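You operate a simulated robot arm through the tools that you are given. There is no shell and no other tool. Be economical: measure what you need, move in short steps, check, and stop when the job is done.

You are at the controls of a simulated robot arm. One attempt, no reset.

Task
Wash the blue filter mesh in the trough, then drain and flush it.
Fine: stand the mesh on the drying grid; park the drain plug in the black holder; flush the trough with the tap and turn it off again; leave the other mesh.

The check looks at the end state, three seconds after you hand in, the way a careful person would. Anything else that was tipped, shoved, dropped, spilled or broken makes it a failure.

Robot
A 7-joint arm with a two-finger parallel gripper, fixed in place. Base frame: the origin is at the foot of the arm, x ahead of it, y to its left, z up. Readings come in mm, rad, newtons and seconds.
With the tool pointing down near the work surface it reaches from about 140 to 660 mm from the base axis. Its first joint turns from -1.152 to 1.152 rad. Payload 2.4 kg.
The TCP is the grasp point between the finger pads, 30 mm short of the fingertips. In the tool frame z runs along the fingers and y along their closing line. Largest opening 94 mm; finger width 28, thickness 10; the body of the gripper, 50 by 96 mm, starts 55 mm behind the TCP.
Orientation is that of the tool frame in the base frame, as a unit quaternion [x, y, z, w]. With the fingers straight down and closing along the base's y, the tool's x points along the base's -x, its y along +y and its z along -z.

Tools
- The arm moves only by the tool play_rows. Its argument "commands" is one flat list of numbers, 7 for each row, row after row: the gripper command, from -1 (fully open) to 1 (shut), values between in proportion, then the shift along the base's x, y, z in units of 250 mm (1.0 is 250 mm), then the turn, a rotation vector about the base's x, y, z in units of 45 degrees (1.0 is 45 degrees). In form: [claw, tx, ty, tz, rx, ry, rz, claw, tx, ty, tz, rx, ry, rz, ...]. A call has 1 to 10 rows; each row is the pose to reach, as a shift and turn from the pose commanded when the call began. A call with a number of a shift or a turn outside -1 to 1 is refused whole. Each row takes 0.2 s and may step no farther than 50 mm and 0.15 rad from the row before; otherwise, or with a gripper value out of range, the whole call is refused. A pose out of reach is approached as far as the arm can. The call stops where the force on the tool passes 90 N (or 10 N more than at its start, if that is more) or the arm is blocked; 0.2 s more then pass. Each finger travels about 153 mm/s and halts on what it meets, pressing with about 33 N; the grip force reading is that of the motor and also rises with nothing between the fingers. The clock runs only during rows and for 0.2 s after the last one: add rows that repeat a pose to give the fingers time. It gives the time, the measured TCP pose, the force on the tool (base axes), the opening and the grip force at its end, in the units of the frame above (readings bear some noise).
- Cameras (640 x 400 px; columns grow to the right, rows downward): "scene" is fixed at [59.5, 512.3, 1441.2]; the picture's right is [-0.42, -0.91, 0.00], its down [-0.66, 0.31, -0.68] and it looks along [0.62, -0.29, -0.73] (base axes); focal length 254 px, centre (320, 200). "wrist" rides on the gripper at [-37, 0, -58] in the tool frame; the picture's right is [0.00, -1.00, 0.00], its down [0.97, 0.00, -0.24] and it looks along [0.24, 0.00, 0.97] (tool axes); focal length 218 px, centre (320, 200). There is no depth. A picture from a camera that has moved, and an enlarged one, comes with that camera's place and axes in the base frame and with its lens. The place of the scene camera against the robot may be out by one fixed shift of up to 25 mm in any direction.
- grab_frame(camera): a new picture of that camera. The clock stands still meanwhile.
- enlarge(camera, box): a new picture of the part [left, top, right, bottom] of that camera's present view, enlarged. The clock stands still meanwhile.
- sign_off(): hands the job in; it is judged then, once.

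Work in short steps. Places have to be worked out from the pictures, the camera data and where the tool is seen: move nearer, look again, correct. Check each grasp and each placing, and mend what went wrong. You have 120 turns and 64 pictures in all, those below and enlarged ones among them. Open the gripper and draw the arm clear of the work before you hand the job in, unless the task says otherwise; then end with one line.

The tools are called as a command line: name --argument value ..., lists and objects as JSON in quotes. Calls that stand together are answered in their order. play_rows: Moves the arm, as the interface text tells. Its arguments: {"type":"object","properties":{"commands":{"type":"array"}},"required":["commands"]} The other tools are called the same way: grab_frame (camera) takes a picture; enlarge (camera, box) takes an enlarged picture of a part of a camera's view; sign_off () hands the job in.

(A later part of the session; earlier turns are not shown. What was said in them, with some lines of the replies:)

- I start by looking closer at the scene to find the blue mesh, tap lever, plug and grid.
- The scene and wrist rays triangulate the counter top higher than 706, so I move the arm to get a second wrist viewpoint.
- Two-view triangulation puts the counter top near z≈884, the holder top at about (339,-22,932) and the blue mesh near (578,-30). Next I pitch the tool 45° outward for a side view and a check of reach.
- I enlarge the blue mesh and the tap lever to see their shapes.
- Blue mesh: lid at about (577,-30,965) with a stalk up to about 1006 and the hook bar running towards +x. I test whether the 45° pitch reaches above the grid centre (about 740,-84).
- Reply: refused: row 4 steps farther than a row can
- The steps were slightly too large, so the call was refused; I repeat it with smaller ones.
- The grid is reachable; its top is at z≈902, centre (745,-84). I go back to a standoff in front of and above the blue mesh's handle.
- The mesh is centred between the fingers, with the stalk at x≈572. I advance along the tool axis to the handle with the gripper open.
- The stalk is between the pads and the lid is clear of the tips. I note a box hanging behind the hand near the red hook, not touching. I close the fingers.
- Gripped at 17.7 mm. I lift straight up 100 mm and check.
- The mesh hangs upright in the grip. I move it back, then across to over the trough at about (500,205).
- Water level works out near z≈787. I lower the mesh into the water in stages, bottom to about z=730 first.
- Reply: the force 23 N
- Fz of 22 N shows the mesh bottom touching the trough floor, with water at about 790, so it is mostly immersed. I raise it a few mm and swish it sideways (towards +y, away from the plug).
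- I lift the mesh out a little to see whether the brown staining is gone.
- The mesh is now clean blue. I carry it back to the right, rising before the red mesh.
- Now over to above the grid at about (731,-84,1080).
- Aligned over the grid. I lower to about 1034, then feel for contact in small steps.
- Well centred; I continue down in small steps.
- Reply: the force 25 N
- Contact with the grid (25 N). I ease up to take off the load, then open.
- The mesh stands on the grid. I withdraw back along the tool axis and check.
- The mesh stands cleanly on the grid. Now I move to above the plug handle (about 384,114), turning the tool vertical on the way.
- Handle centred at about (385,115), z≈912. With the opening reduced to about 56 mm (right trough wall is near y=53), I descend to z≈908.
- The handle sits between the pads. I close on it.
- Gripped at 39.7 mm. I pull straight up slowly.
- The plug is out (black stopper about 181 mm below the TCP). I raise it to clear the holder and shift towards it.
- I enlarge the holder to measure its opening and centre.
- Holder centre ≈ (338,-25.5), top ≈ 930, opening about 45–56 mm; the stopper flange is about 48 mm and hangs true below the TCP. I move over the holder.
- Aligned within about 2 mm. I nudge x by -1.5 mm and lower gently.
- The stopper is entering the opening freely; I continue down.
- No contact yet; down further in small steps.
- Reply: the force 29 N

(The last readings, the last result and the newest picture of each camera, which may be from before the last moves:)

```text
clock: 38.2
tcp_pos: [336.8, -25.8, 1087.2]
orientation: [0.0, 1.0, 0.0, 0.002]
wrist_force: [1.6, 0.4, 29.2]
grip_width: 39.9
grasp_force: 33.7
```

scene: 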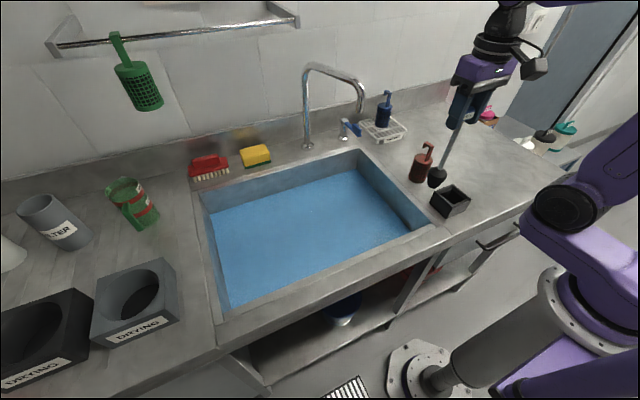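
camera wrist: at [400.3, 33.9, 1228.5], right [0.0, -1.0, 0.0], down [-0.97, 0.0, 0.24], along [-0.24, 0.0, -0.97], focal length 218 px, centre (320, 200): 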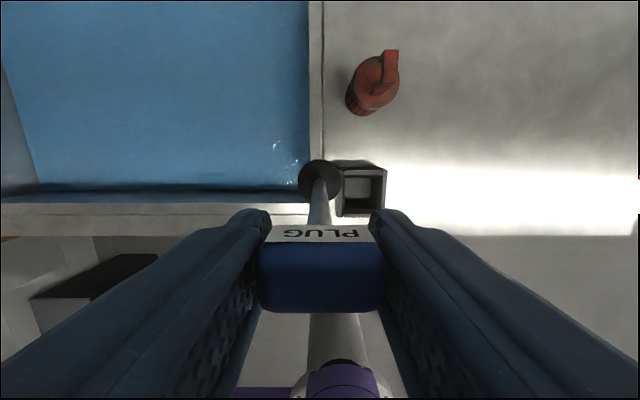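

Contact at z≈1087 (29 N). I ease up to unload and then look before opening.

play_rows --commands '[1, 0, 0, 0.012, 0, 0, 0, 1, 0, 0, 0.012, 0, 0, 0]'

enlarge --camera "scene" --box '[400, 130, 500, 230]'

```text
clock: 38.8
tcp_pos: [335.1, -24.8, 1087.5]
orientation: [0.0, 1.0, -0.001, -0.001]
wrist_force: [0.1, -0.1, -1.7]
grip_width: 39.7
grasp_force: 32.9
```

```text
4.00 times, centred on (450, 180) of scene
camera zoom: at [59.5, 512.3, 1441.2], right [-0.42, -0.91, 0.0], down [-0.66, 0.31, -0.68], along [0.62, -0.29, -0.73], focal length 1018 px, centre (-200, 280)
```

zoom: 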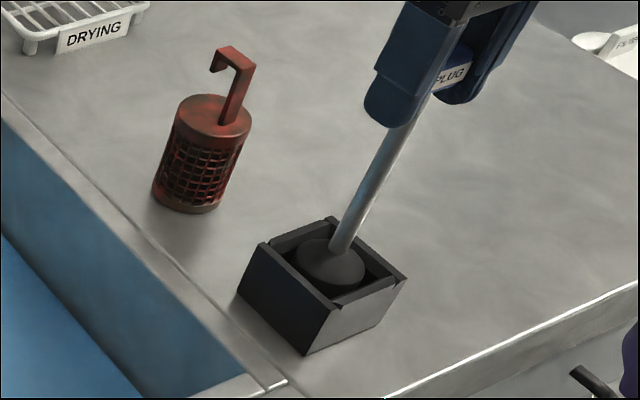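

The stopper is seated inside the holder. I open and rise vertically.

play_rows --commands '[0.15, 0, 0, 0, 0, 0, 0, -0.1, 0, 0, 0, 0, 0, 0, -0.5, 0, 0, 0, 0, 0, 0, -0.5, 0, 0, 0.1, 0, 0, 0, -0.5, 0, 0, 0.28, 0, 0, 0, -0.5, 0, 0, 0.4, 0, 0, 0, -0.5, 0, 0, 0.4, 0, 0, 0]'

grab_frame --camera "scene"

grab_frame --camera "wrist"

```text
clock: 40.4
tcp_pos: [335.5, -25.4, 1188.8]
orientation: [0.0, 1.0, 0.0, 0.001]
wrist_force: [0.0, -0.6, 0.5]
grip_width: 70.4
grasp_force: 0.0
```

```text
20 pictures are left
```

scene: 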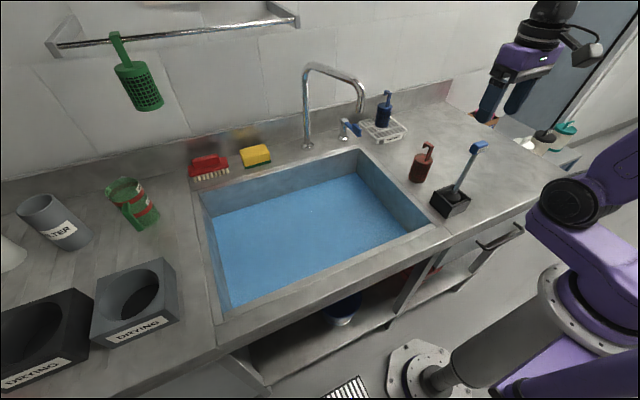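

```text
19 pictures are left
camera wrist: at [372.8, -24.6, 1247.2], right [0.0, -1.0, 0.0], down [-0.97, 0.0, 0.24], along [-0.24, 0.0, -0.97], focal length 218 px, centre (320, 200)
```

wrist: 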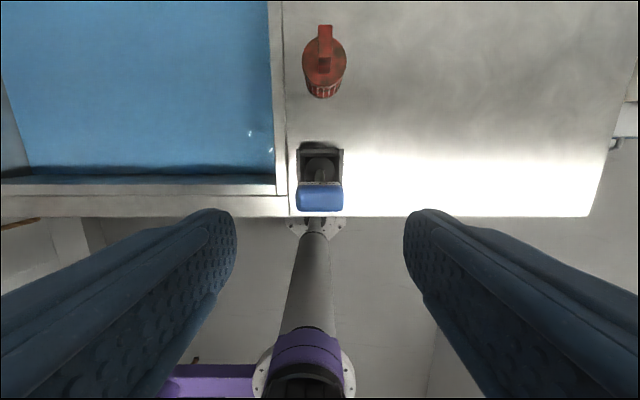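

The plug stands upright in its holder. Next the tap: I move toward it with the tool pitched to inspect the lever, whose post is at about (765,76) with the blade at about (675,79,960).

play_rows --commands '[-0.5, 0.08, 0.05, 0, 0, 0, 0, -0.5, 0.18, 0.11, 0, 0, -0.14, 0, -0.5, 0.28, 0.17, 0, 0, -0.28, 0, -0.5, 0.38, 0.23, 0, 0, -0.44, 0, -0.5, 0.48, 0.3, 0, 0, -0.6, 0, -0.5, 0.56, 0.34, -0.1, 0, -0.76, 0, -0.5, 0.56, 0.34, -0.24, 0, -0.92, 0, -0.5, 0.56, 0.34, -0.38, 0, -1.0, 0, -0.5, 0.56, 0.34, -0.45, 0, -1.0, 0, -0.5, 0.56, 0.34, -0.45, 0, -1.0, 0]'

play_rows --commands '[-0.2, 0, 0, -0.05, 0, -0.17, 0, -0.2, 0, 0, -0.12, 0, -0.333, 0, -0.2, 0, 0, -0.16, 0, -0.333, 0, -0.2, 0, 0, -0.16, 0, -0.333, 0]'

grab_frame --camera "wrist"

```text
clock: 42.6
tcp_pos: [475.1, 59.4, 1075.0]
orientation: [-0.001, 0.924, 0.0, 0.383]
wrist_force: [1.0, 0.2, -0.2]
grip_width: 70.6
grasp_force: 0.1
```

```text
clock: 43.6
tcp_pos: [476.4, 59.3, 1036.0]
orientation: [-0.001, 0.866, 0.0, 0.5]
wrist_force: [0.1, -1.1, 0.4]
grip_width: 56.4
grasp_force: 0.1
```

```text
18 pictures are left
camera wrist: at [443.8, 60.1, 1097.5], right [0.0, -1.0, 0.0], down [-0.69, 0.0, -0.72], along [0.72, 0.0, -0.69], focal length 218 px, centre (320, 200)
```

wrist: 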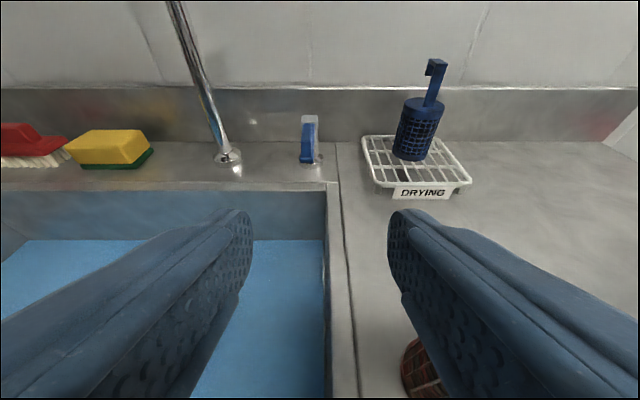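

Water has dropped to about z=743. I enlarge the lever.

enlarge --camera "wrist" --box '[270, 90, 350, 180]'

enlarge --camera "scene" --box '[290, 60, 410, 160]'

```text
4.44 times, centred on (310, 135) of wrist
camera zoom: at [443.8, 60.1, 1097.5], right [0.0, -1.0, 0.0], down [-0.69, 0.0, -0.72], along [0.72, 0.0, -0.69], focal length 970 px, centre (364, 489)
```

zoom: 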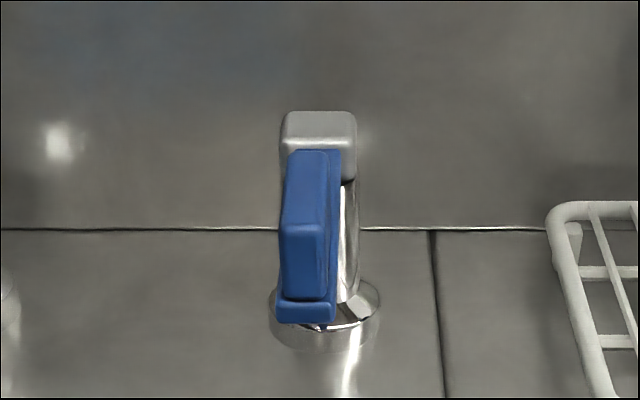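

```text
4.00 times, centred on (350, 110) of scene
camera zoom: at [59.5, 512.3, 1441.2], right [-0.42, -0.91, 0.0], down [-0.66, 0.31, -0.68], along [0.62, -0.29, -0.73], focal length 1018 px, centre (200, 560)
```

zoom: 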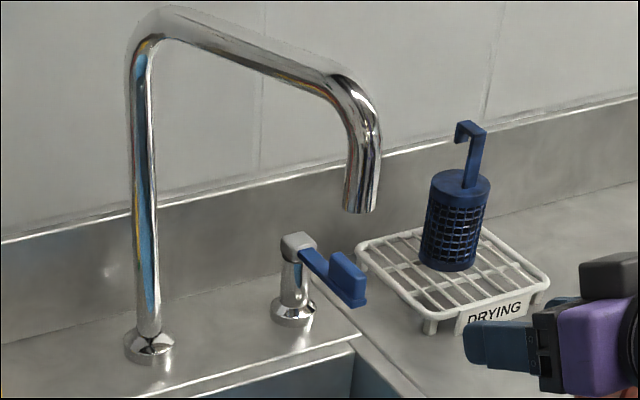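

The blade spans x≈662–702, z≈953–979, y≈75, in line with the post. I will straddle it loosely with the fingers; first a standoff behind it.

play_rows --commands '[0.15, 0.15, 0.03, -0.03, 0, 0, 0, 0.15, 0.32, 0.063, -0.06, 0, 0, 0, 0.15, 0.45, 0.063, -0.09, 0, 0, 0, 0.15, 0.5, 0.063, -0.096, 0, 0, 0, 0.15, 0.5, 0.063, -0.096, 0, 0, 0]'

grab_frame --camera "wrist"

```text
clock: 44.8
tcp_pos: [601.7, 75.4, 1012.6]
orientation: [-0.001, 0.866, 0.001, 0.5]
wrist_force: [0.2, -0.2, -0.2]
grip_width: 39.9
grasp_force: 0.0
```

```text
15 pictures are left
camera wrist: at [569.2, 75.7, 1073.9], right [0.0, -1.0, 0.0], down [-0.69, 0.0, -0.72], along [0.72, 0.0, -0.69], focal length 218 px, centre (320, 200)
```

wrist: 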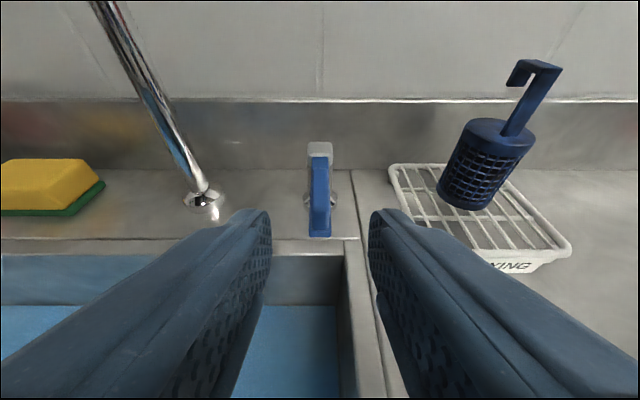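

The blade is centred. I advance to straddle it.

play_rows --commands '[0.15, 0.09, 0, -0.052, 0, 0, 0, 0.15, 0.18, 0, -0.104, 0, 0, 0, 0.15, 0.27, 0, -0.156, 0, 0, 0, 0.35, 0.27, 0, -0.156, 0, 0, 0, 0.35, 0.27, 0, -0.156, 0, 0, 0]'

play_rows --commands '[0.35, 0, -0.04, 0, 0, 0, 0, 0.35, 0, -0.08, 0, 0, 0, 0, 0.35, 0, -0.08, 0, 0, 0, 0]'

```text
clock: 46.0
tcp_pos: [668.5, 75.8, 972.3]
orientation: [-0.001, 0.866, 0.0, 0.5]
wrist_force: [0.1, -0.3, 0.7]
grip_width: 30.5
grasp_force: 0.0
```

```text
clock: 46.8
tcp_pos: [667.7, 60.3, 971.7]
orientation: [-0.004, 0.866, 0.001, 0.5]
wrist_force: [6.2, 22.2, -3.4]
grip_width: 43.0
grasp_force: 10.8
```

Pushing to -y meets firm resistance (22 N, finger pushed back), so that looks like the stop. I return and try +y.

play_rows --commands '[0.35, 0, 0.08, 0, 0, 0, 0, 0.35, 0, 0.12, 0, 0, 0, 0, 0.35, 0, 0.16, 0, 0, 0, 0, 0.35, 0, 0.16, 0, 0, 0, 0]'

grab_frame --camera "wrist"

```text
clock: 47.8
tcp_pos: [668.9, 94.7, 971.5]
orientation: [-0.001, 0.866, 0.0, 0.5]
wrist_force: [0.3, 0.7, 0.2]
grip_width: 30.9
grasp_force: 0.6
```

```text
14 pictures are left
camera wrist: at [636.6, 95.4, 1033.9], right [0.0, -1.0, 0.0], down [-0.69, 0.0, -0.72], along [0.72, 0.0, -0.69], focal length 218 px, centre (320, 200)
```

wrist: 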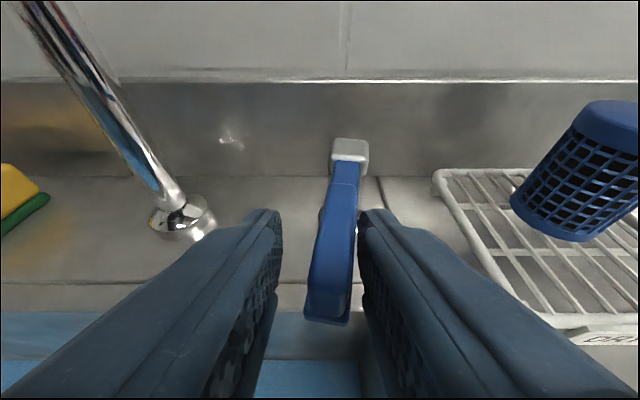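

The lever swings freely to +y: that is the opening direction. I follow its arc a bit further with some yaw and look for flow.

play_rows --commands '[0.35, 0.01, 0.04, 0, 0, 0, -0.15, 0.35, 0.02, 0.08, 0, 0, 0, -0.3, 0.35, 0.03, 0.12, 0, 0, 0, -0.42, 0.35, 0.03, 0.12, 0, 0, 0, -0.42]'

grab_frame --camera "scene"

```text
clock: 48.8
tcp_pos: [675.7, 126.3, 972.6]
orientation: [0.142, 0.855, -0.082, 0.493]
wrist_force: [1.4, 0.0, -1.3]
grip_width: 30.2
grasp_force: 0.1
```

```text
13 pictures are left
```

scene: 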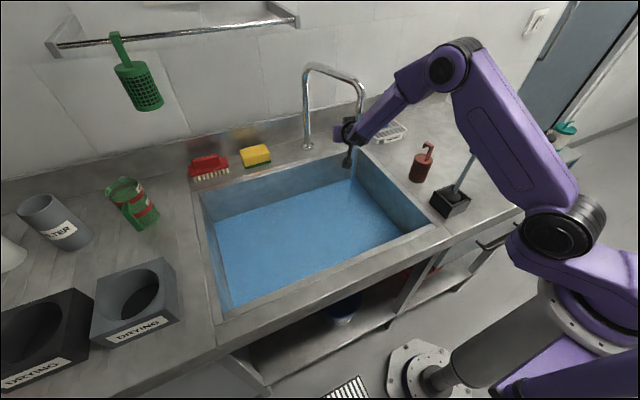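

enlarge --camera "scene" --box '[280, 60, 440, 240]'

grab_frame --camera "wrist"

```text
2.22 times, centred on (360, 150) of scene
camera zoom: at [59.5, 512.3, 1441.2], right [-0.42, -0.91, 0.0], down [-0.66, 0.31, -0.68], along [0.62, -0.29, -0.73], focal length 566 px, centre (231, 311)
```

zoom: 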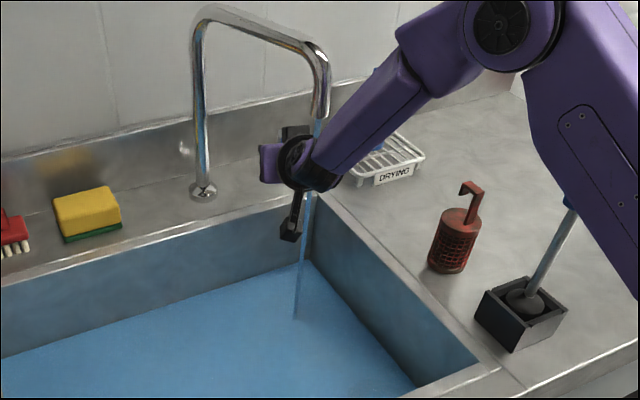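

```text
11 pictures are left
camera wrist: at [645.6, 137.1, 1034.5], right [-0.32, -0.95, 0.0], down [-0.66, 0.22, -0.72], along [0.68, -0.23, -0.69], focal length 218 px, centre (320, 200)
```

wrist: 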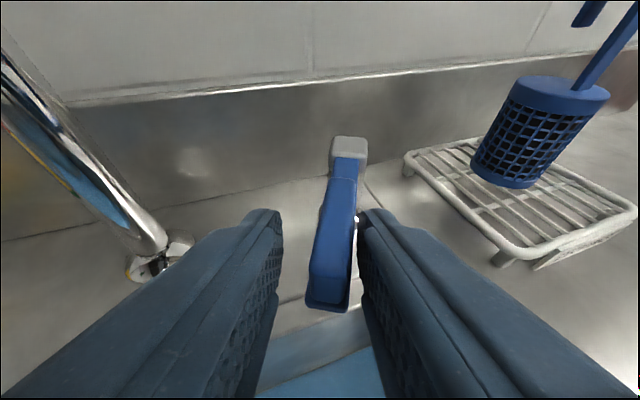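

Water is streaming from the spout into the trough. I open a little further and let it run.

play_rows --commands '[0.35, 0.015, 0.03, 0, 0, 0, -0.12, 0.35, 0.035, 0.06, 0, 0, 0, -0.25, 0.35, 0.035, 0.06, 0, 0, 0, -0.25, 0.35, 0.035, 0.06, 0, 0, 0, -0.25, 0.35, 0.035, 0.06, 0, 0, 0, -0.25, 0.35, 0.035, 0.06, 0, 0, 0, -0.25, 0.35, 0.035, 0.06, 0, 0, 0, -0.25, 0.35, 0.035, 0.06, 0, 0, 0, -0.25, 0.35, 0.035, 0.06, 0, 0, 0, -0.25, 0.35, 0.035, 0.06, 0, 0, 0, -0.25]'

enlarge --camera "scene" --box '[200, 60, 440, 300]'

```text
clock: 51.0
tcp_pos: [684.7, 140.5, 972.2]
orientation: [0.225, 0.836, -0.13, 0.483]
wrist_force: [0.4, -0.7, 0.2]
grip_width: 30.8
grasp_force: 0.1
```

```text
1.67 times, centred on (320, 180) of scene
camera zoom: at [59.5, 512.3, 1441.2], right [-0.42, -0.91, 0.0], down [-0.66, 0.31, -0.68], along [0.62, -0.29, -0.73], focal length 424 px, centre (320, 233)
```

zoom: 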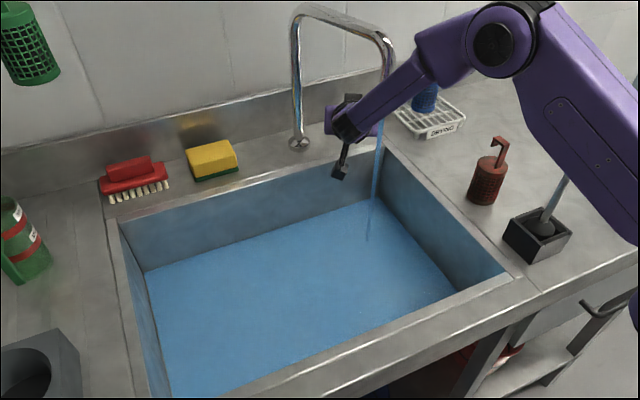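

A full stream clears the hand and lands in the trough. I let it flush for several seconds.

play_rows --commands '[0.35, 0, 0, 0, 0, 0, 0, 0.35, 0, 0, 0, 0, 0, 0, 0.35, 0, 0, 0, 0, 0, 0, 0.35, 0, 0, 0, 0, 0, 0, 0.35, 0, 0, 0, 0, 0, 0, 0.35, 0, 0, 0, 0, 0, 0, 0.35, 0, 0, 0, 0, 0, 0, 0.35, 0, 0, 0, 0, 0, 0, 0.35, 0, 0, 0, 0, 0, 0, 0.35, 0, 0, 0, 0, 0, 0]'

play_rows --commands '[0.35, 0, 0, 0, 0, 0, 0, 0.35, 0, 0, 0, 0, 0, 0, 0.35, 0, 0, 0, 0, 0, 0, 0.35, 0, 0, 0, 0, 0, 0, 0.35, 0, 0, 0, 0, 0, 0, 0.35, 0, 0, 0, 0, 0, 0, 0.35, 0, 0, 0, 0, 0, 0, 0.35, 0, 0, 0, 0, 0, 0, 0.35, 0, 0, 0, 0, 0, 0, 0.35, 0, 0, 0, 0, 0, 0]'

play_rows --commands '[0.35, 0, 0, 0, 0, 0, 0, 0.35, 0, 0, 0, 0, 0, 0, 0.35, 0, 0, 0, 0, 0, 0, 0.35, 0, 0, 0, 0, 0, 0, 0.35, 0, 0, 0, 0, 0, 0, 0.35, 0, 0, 0, 0, 0, 0, 0.35, 0, 0, 0, 0, 0, 0, 0.35, 0, 0, 0, 0, 0, 0, 0.35, 0, 0, 0, 0, 0, 0, 0.35, 0, 0, 0, 0, 0, 0]'

enlarge --camera "scene" --box '[200, 60, 440, 300]'

```text
clock: 53.2
tcp_pos: [684.7, 140.5, 973.4]
orientation: [0.225, 0.836, -0.13, 0.483]
wrist_force: [0.4, -0.2, -0.1]
grip_width: 30.7
grasp_force: 0.0
```

```text
clock: 55.4
tcp_pos: [685.2, 141.5, 972.9]
orientation: [0.225, 0.836, -0.13, 0.483]
wrist_force: [0.3, 0.3, -0.1]
grip_width: 30.5
grasp_force: 0.2
```

```text
clock: 57.6
tcp_pos: [684.9, 140.6, 973.9]
orientation: [0.225, 0.836, -0.13, 0.483]
wrist_force: [-0.1, -1.0, -0.2]
grip_width: 30.6
grasp_force: 0.0
```

```text
1.67 times, centred on (320, 180) of scene
camera zoom: at [59.5, 512.3, 1441.2], right [-0.42, -0.91, 0.0], down [-0.66, 0.31, -0.68], along [0.62, -0.29, -0.73], focal length 424 px, centre (320, 233)
```

zoom: 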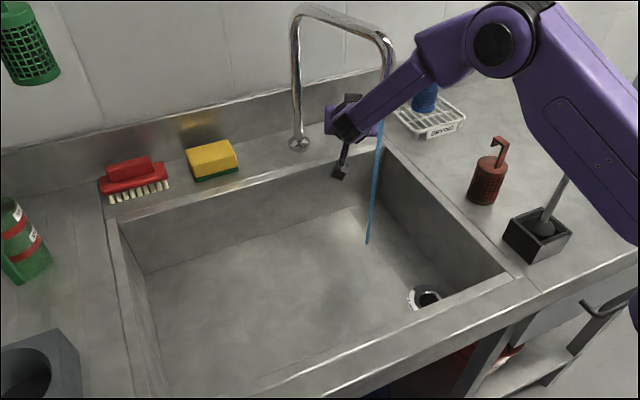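

The trough is now empty and the tap is running in it. I flush the empty trough for some more seconds.

play_rows --commands '[0.35, 0, 0, 0, 0, 0, 0, 0.35, 0, 0, 0, 0, 0, 0, 0.35, 0, 0, 0, 0, 0, 0, 0.35, 0, 0, 0, 0, 0, 0, 0.35, 0, 0, 0, 0, 0, 0, 0.35, 0, 0, 0, 0, 0, 0, 0.35, 0, 0, 0, 0, 0, 0, 0.35, 0, 0, 0, 0, 0, 0, 0.35, 0, 0, 0, 0, 0, 0, 0.35, 0, 0, 0, 0, 0, 0]'

play_rows --commands '[0.35, 0, 0, 0, 0, 0, 0, 0.35, 0, 0, 0, 0, 0, 0, 0.35, 0, 0, 0, 0, 0, 0, 0.35, 0, 0, 0, 0, 0, 0, 0.35, 0, 0, 0, 0, 0, 0, 0.35, 0, 0, 0, 0, 0, 0, 0.35, 0, 0, 0, 0, 0, 0, 0.35, 0, 0, 0, 0, 0, 0, 0.35, 0, 0, 0, 0, 0, 0, 0.35, 0, 0, 0, 0, 0, 0]'

play_rows --commands '[0.35, 0, 0, 0, 0, 0, 0, 0.35, 0, 0, 0, 0, 0, 0, 0.35, 0, 0, 0, 0, 0, 0, 0.35, 0, 0, 0, 0, 0, 0, 0.35, 0, 0, 0, 0, 0, 0, 0.35, 0, 0, 0, 0, 0, 0, 0.35, 0, 0, 0, 0, 0, 0, 0.35, 0, 0, 0, 0, 0, 0, 0.35, 0, 0, 0, 0, 0, 0, 0.35, 0, 0, 0, 0, 0, 0]'

enlarge --camera "scene" --box '[200, 60, 440, 300]'

```text
clock: 59.8
tcp_pos: [684.4, 139.8, 973.6]
orientation: [0.225, 0.836, -0.13, 0.483]
wrist_force: [-0.6, -0.3, 0.5]
grip_width: 30.9
grasp_force: 0.1
```

```text
clock: 62.0
tcp_pos: [684.9, 140.3, 972.0]
orientation: [0.224, 0.836, -0.129, 0.483]
wrist_force: [0.1, 0.0, -0.9]
grip_width: 31.0
grasp_force: 0.0
```

```text
clock: 64.2
tcp_pos: [685.6, 139.8, 972.7]
orientation: [0.224, 0.837, -0.129, 0.483]
wrist_force: [-0.1, -0.5, -0.3]
grip_width: 30.6
grasp_force: 0.1
```

```text
1.67 times, centred on (320, 180) of scene
camera zoom: at [59.5, 512.3, 1441.2], right [-0.42, -0.91, 0.0], down [-0.66, 0.31, -0.68], along [0.62, -0.29, -0.73], focal length 424 px, centre (320, 233)
```

zoom: 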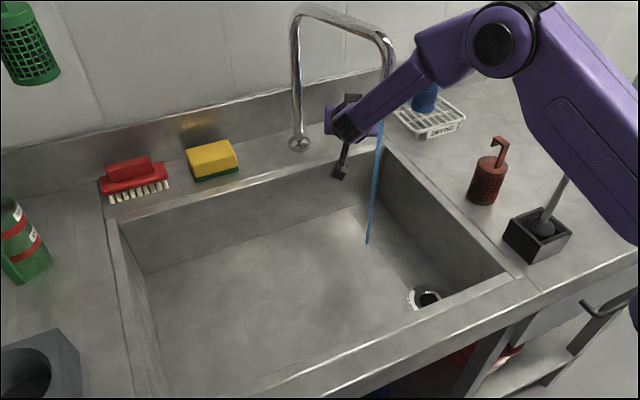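

Flushed. I swing the lever back along the reverse arc to closed.

play_rows --commands '[0.35, -0.015, -0.03, 0, 0, 0, 0.12, 0.35, -0.035, -0.06, 0, 0, 0, 0.25, 0.35, -0.045, -0.1, 0, 0, 0, 0.38, 0.35, -0.055, -0.14, 0, 0, 0, 0.52, 0.35, -0.065, -0.18, 0, 0, 0, 0.67, 0.35, -0.065, -0.23, 0, 0, 0, 0.67, 0.35, -0.065, -0.27, 0, 0, 0, 0.67, 0.35, -0.065, -0.31, 0, 0, 0, 0.67, 0.35, -0.065, -0.31, 0, 0, 0, 0.67]'

grab_frame --camera "wrist"

```text
clock: 66.2
tcp_pos: [669.4, 64.8, 971.7]
orientation: [-0.002, 0.866, 0.0, 0.5]
wrist_force: [3.0, 9.3, -1.6]
grip_width: 35.4
grasp_force: 4.1
```

```text
7 pictures are left
camera wrist: at [636.7, 65.6, 1034.6], right [0.0, -1.0, 0.0], down [-0.69, 0.0, -0.72], along [0.72, 0.0, -0.69], focal length 218 px, centre (320, 200)
```

wrist: 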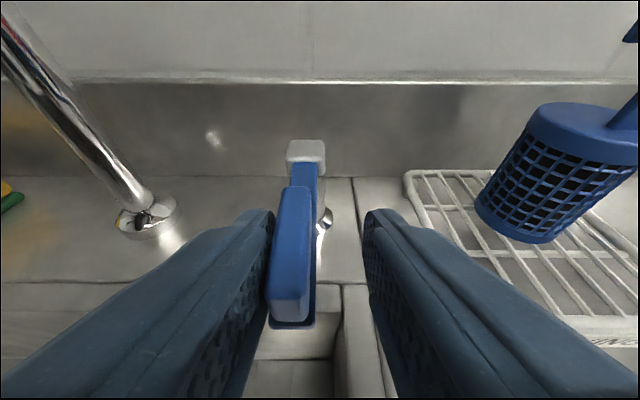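

The lever is back at its stop (9 N). I recentre and withdraw along the tool axis.

play_rows --commands '[0.35, 0, 0.045, 0, 0, 0, 0, 0.2, 0, 0.045, 0, 0, 0, 0, 0.2, -0.09, 0.045, 0.052, 0, 0, 0, 0.2, -0.2, 0.045, 0.112, 0, 0, 0, 0.2, -0.33, 0.045, 0.15, 0, 0, 0, 0.2, -0.5, 0.03, 0.18, 0, 0, 0, 0.2, -0.67, 0, 0.2, 0, 0, 0, 0.2, -0.8, 0, 0.3, 0, 0, 0, 0.2, -0.8, 0, 0.4, 0, 0, 0, 0.2, -0.8, 0, 0.4, 0, 0, 0]'

grab_frame --camera "scene"

enlarge --camera "scene" --box '[280, 50, 500, 260]'

```text
clock: 68.4
tcp_pos: [467.8, 63.1, 1072.8]
orientation: [0.0, 0.867, 0.0, 0.499]
wrist_force: [0.5, 0.1, -0.1]
grip_width: 37.7
grasp_force: 0.2
out of reach, approached as far as the arm can: row 7
```

```text
6 pictures are left
```

scene: 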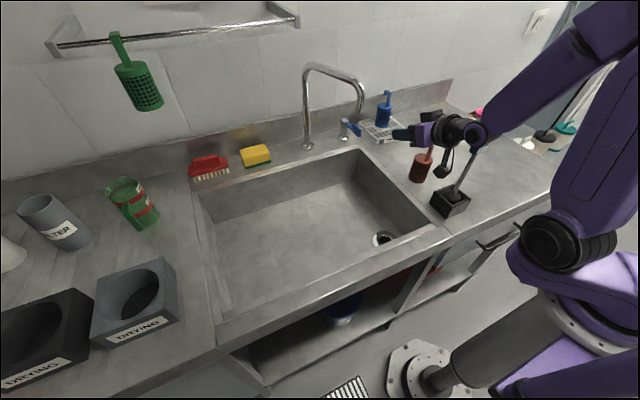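

```text
1.90 times, centred on (390, 155) of scene
camera zoom: at [59.4, 512.3, 1441.2], right [-0.42, -0.91, 0.0], down [-0.66, 0.31, -0.68], along [0.62, -0.29, -0.73], focal length 485 px, centre (187, 286)
```

zoom: 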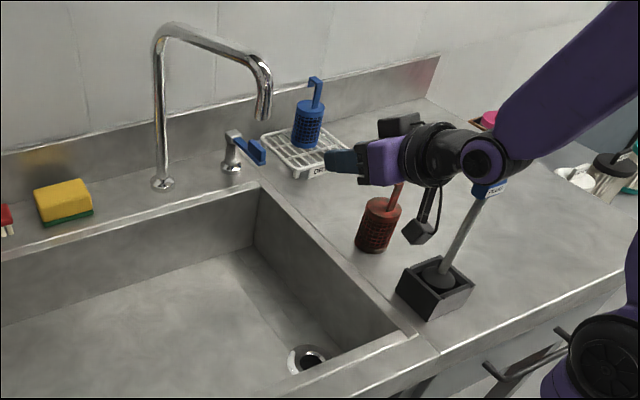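

Everything is in place and the tap is off. I raise the arm straight up, clear of the plug handle, and open the gripper.

play_rows --commands '[-0.2, 0, 0.03, 0.12, 0, 0, 0, -0.6, 0, 0.06, 0.26, 0, 0, 0, -1, 0, 0.06, 0.4, 0, 0, 0, -1, 0, 0.06, 0.5, 0, 0, 0, -1, 0, 0.06, 0.5, 0, 0, 0]'

enlarge --camera "scene" --box '[280, 50, 520, 260]'

```text
clock: 69.6
tcp_pos: [468.9, 77.0, 1197.8]
orientation: [-0.001, 0.866, 0.001, 0.501]
wrist_force: [0.8, 0.7, 0.0]
grip_width: 94.2
grasp_force: 0.0
```

```text
1.90 times, centred on (400, 155) of scene
camera zoom: at [59.5, 512.3, 1441.2], right [-0.42, -0.91, 0.0], down [-0.66, 0.31, -0.68], along [0.62, -0.29, -0.73], focal length 485 px, centre (168, 286)
```

zoom: 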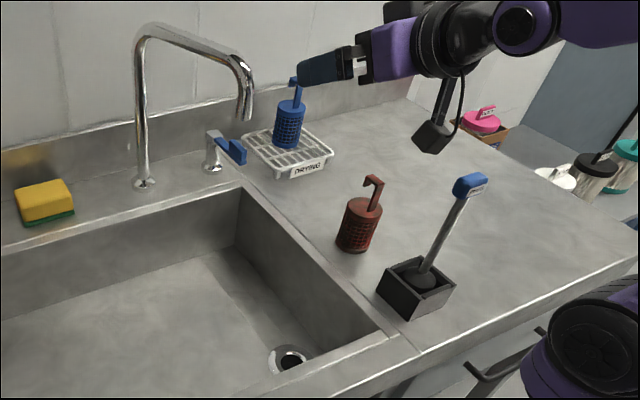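

The mesh is on the grid, the plug in its holder, the tap off, the trough empty and the red mesh untouched. I hand in.

sign_off

```text
The job is handed in.
```

The blue mesh is washed and standing on the drying grid, and the drain plug is in the black holder. The trough is drained and flushed, the tap is off, and the other mesh was left alone.
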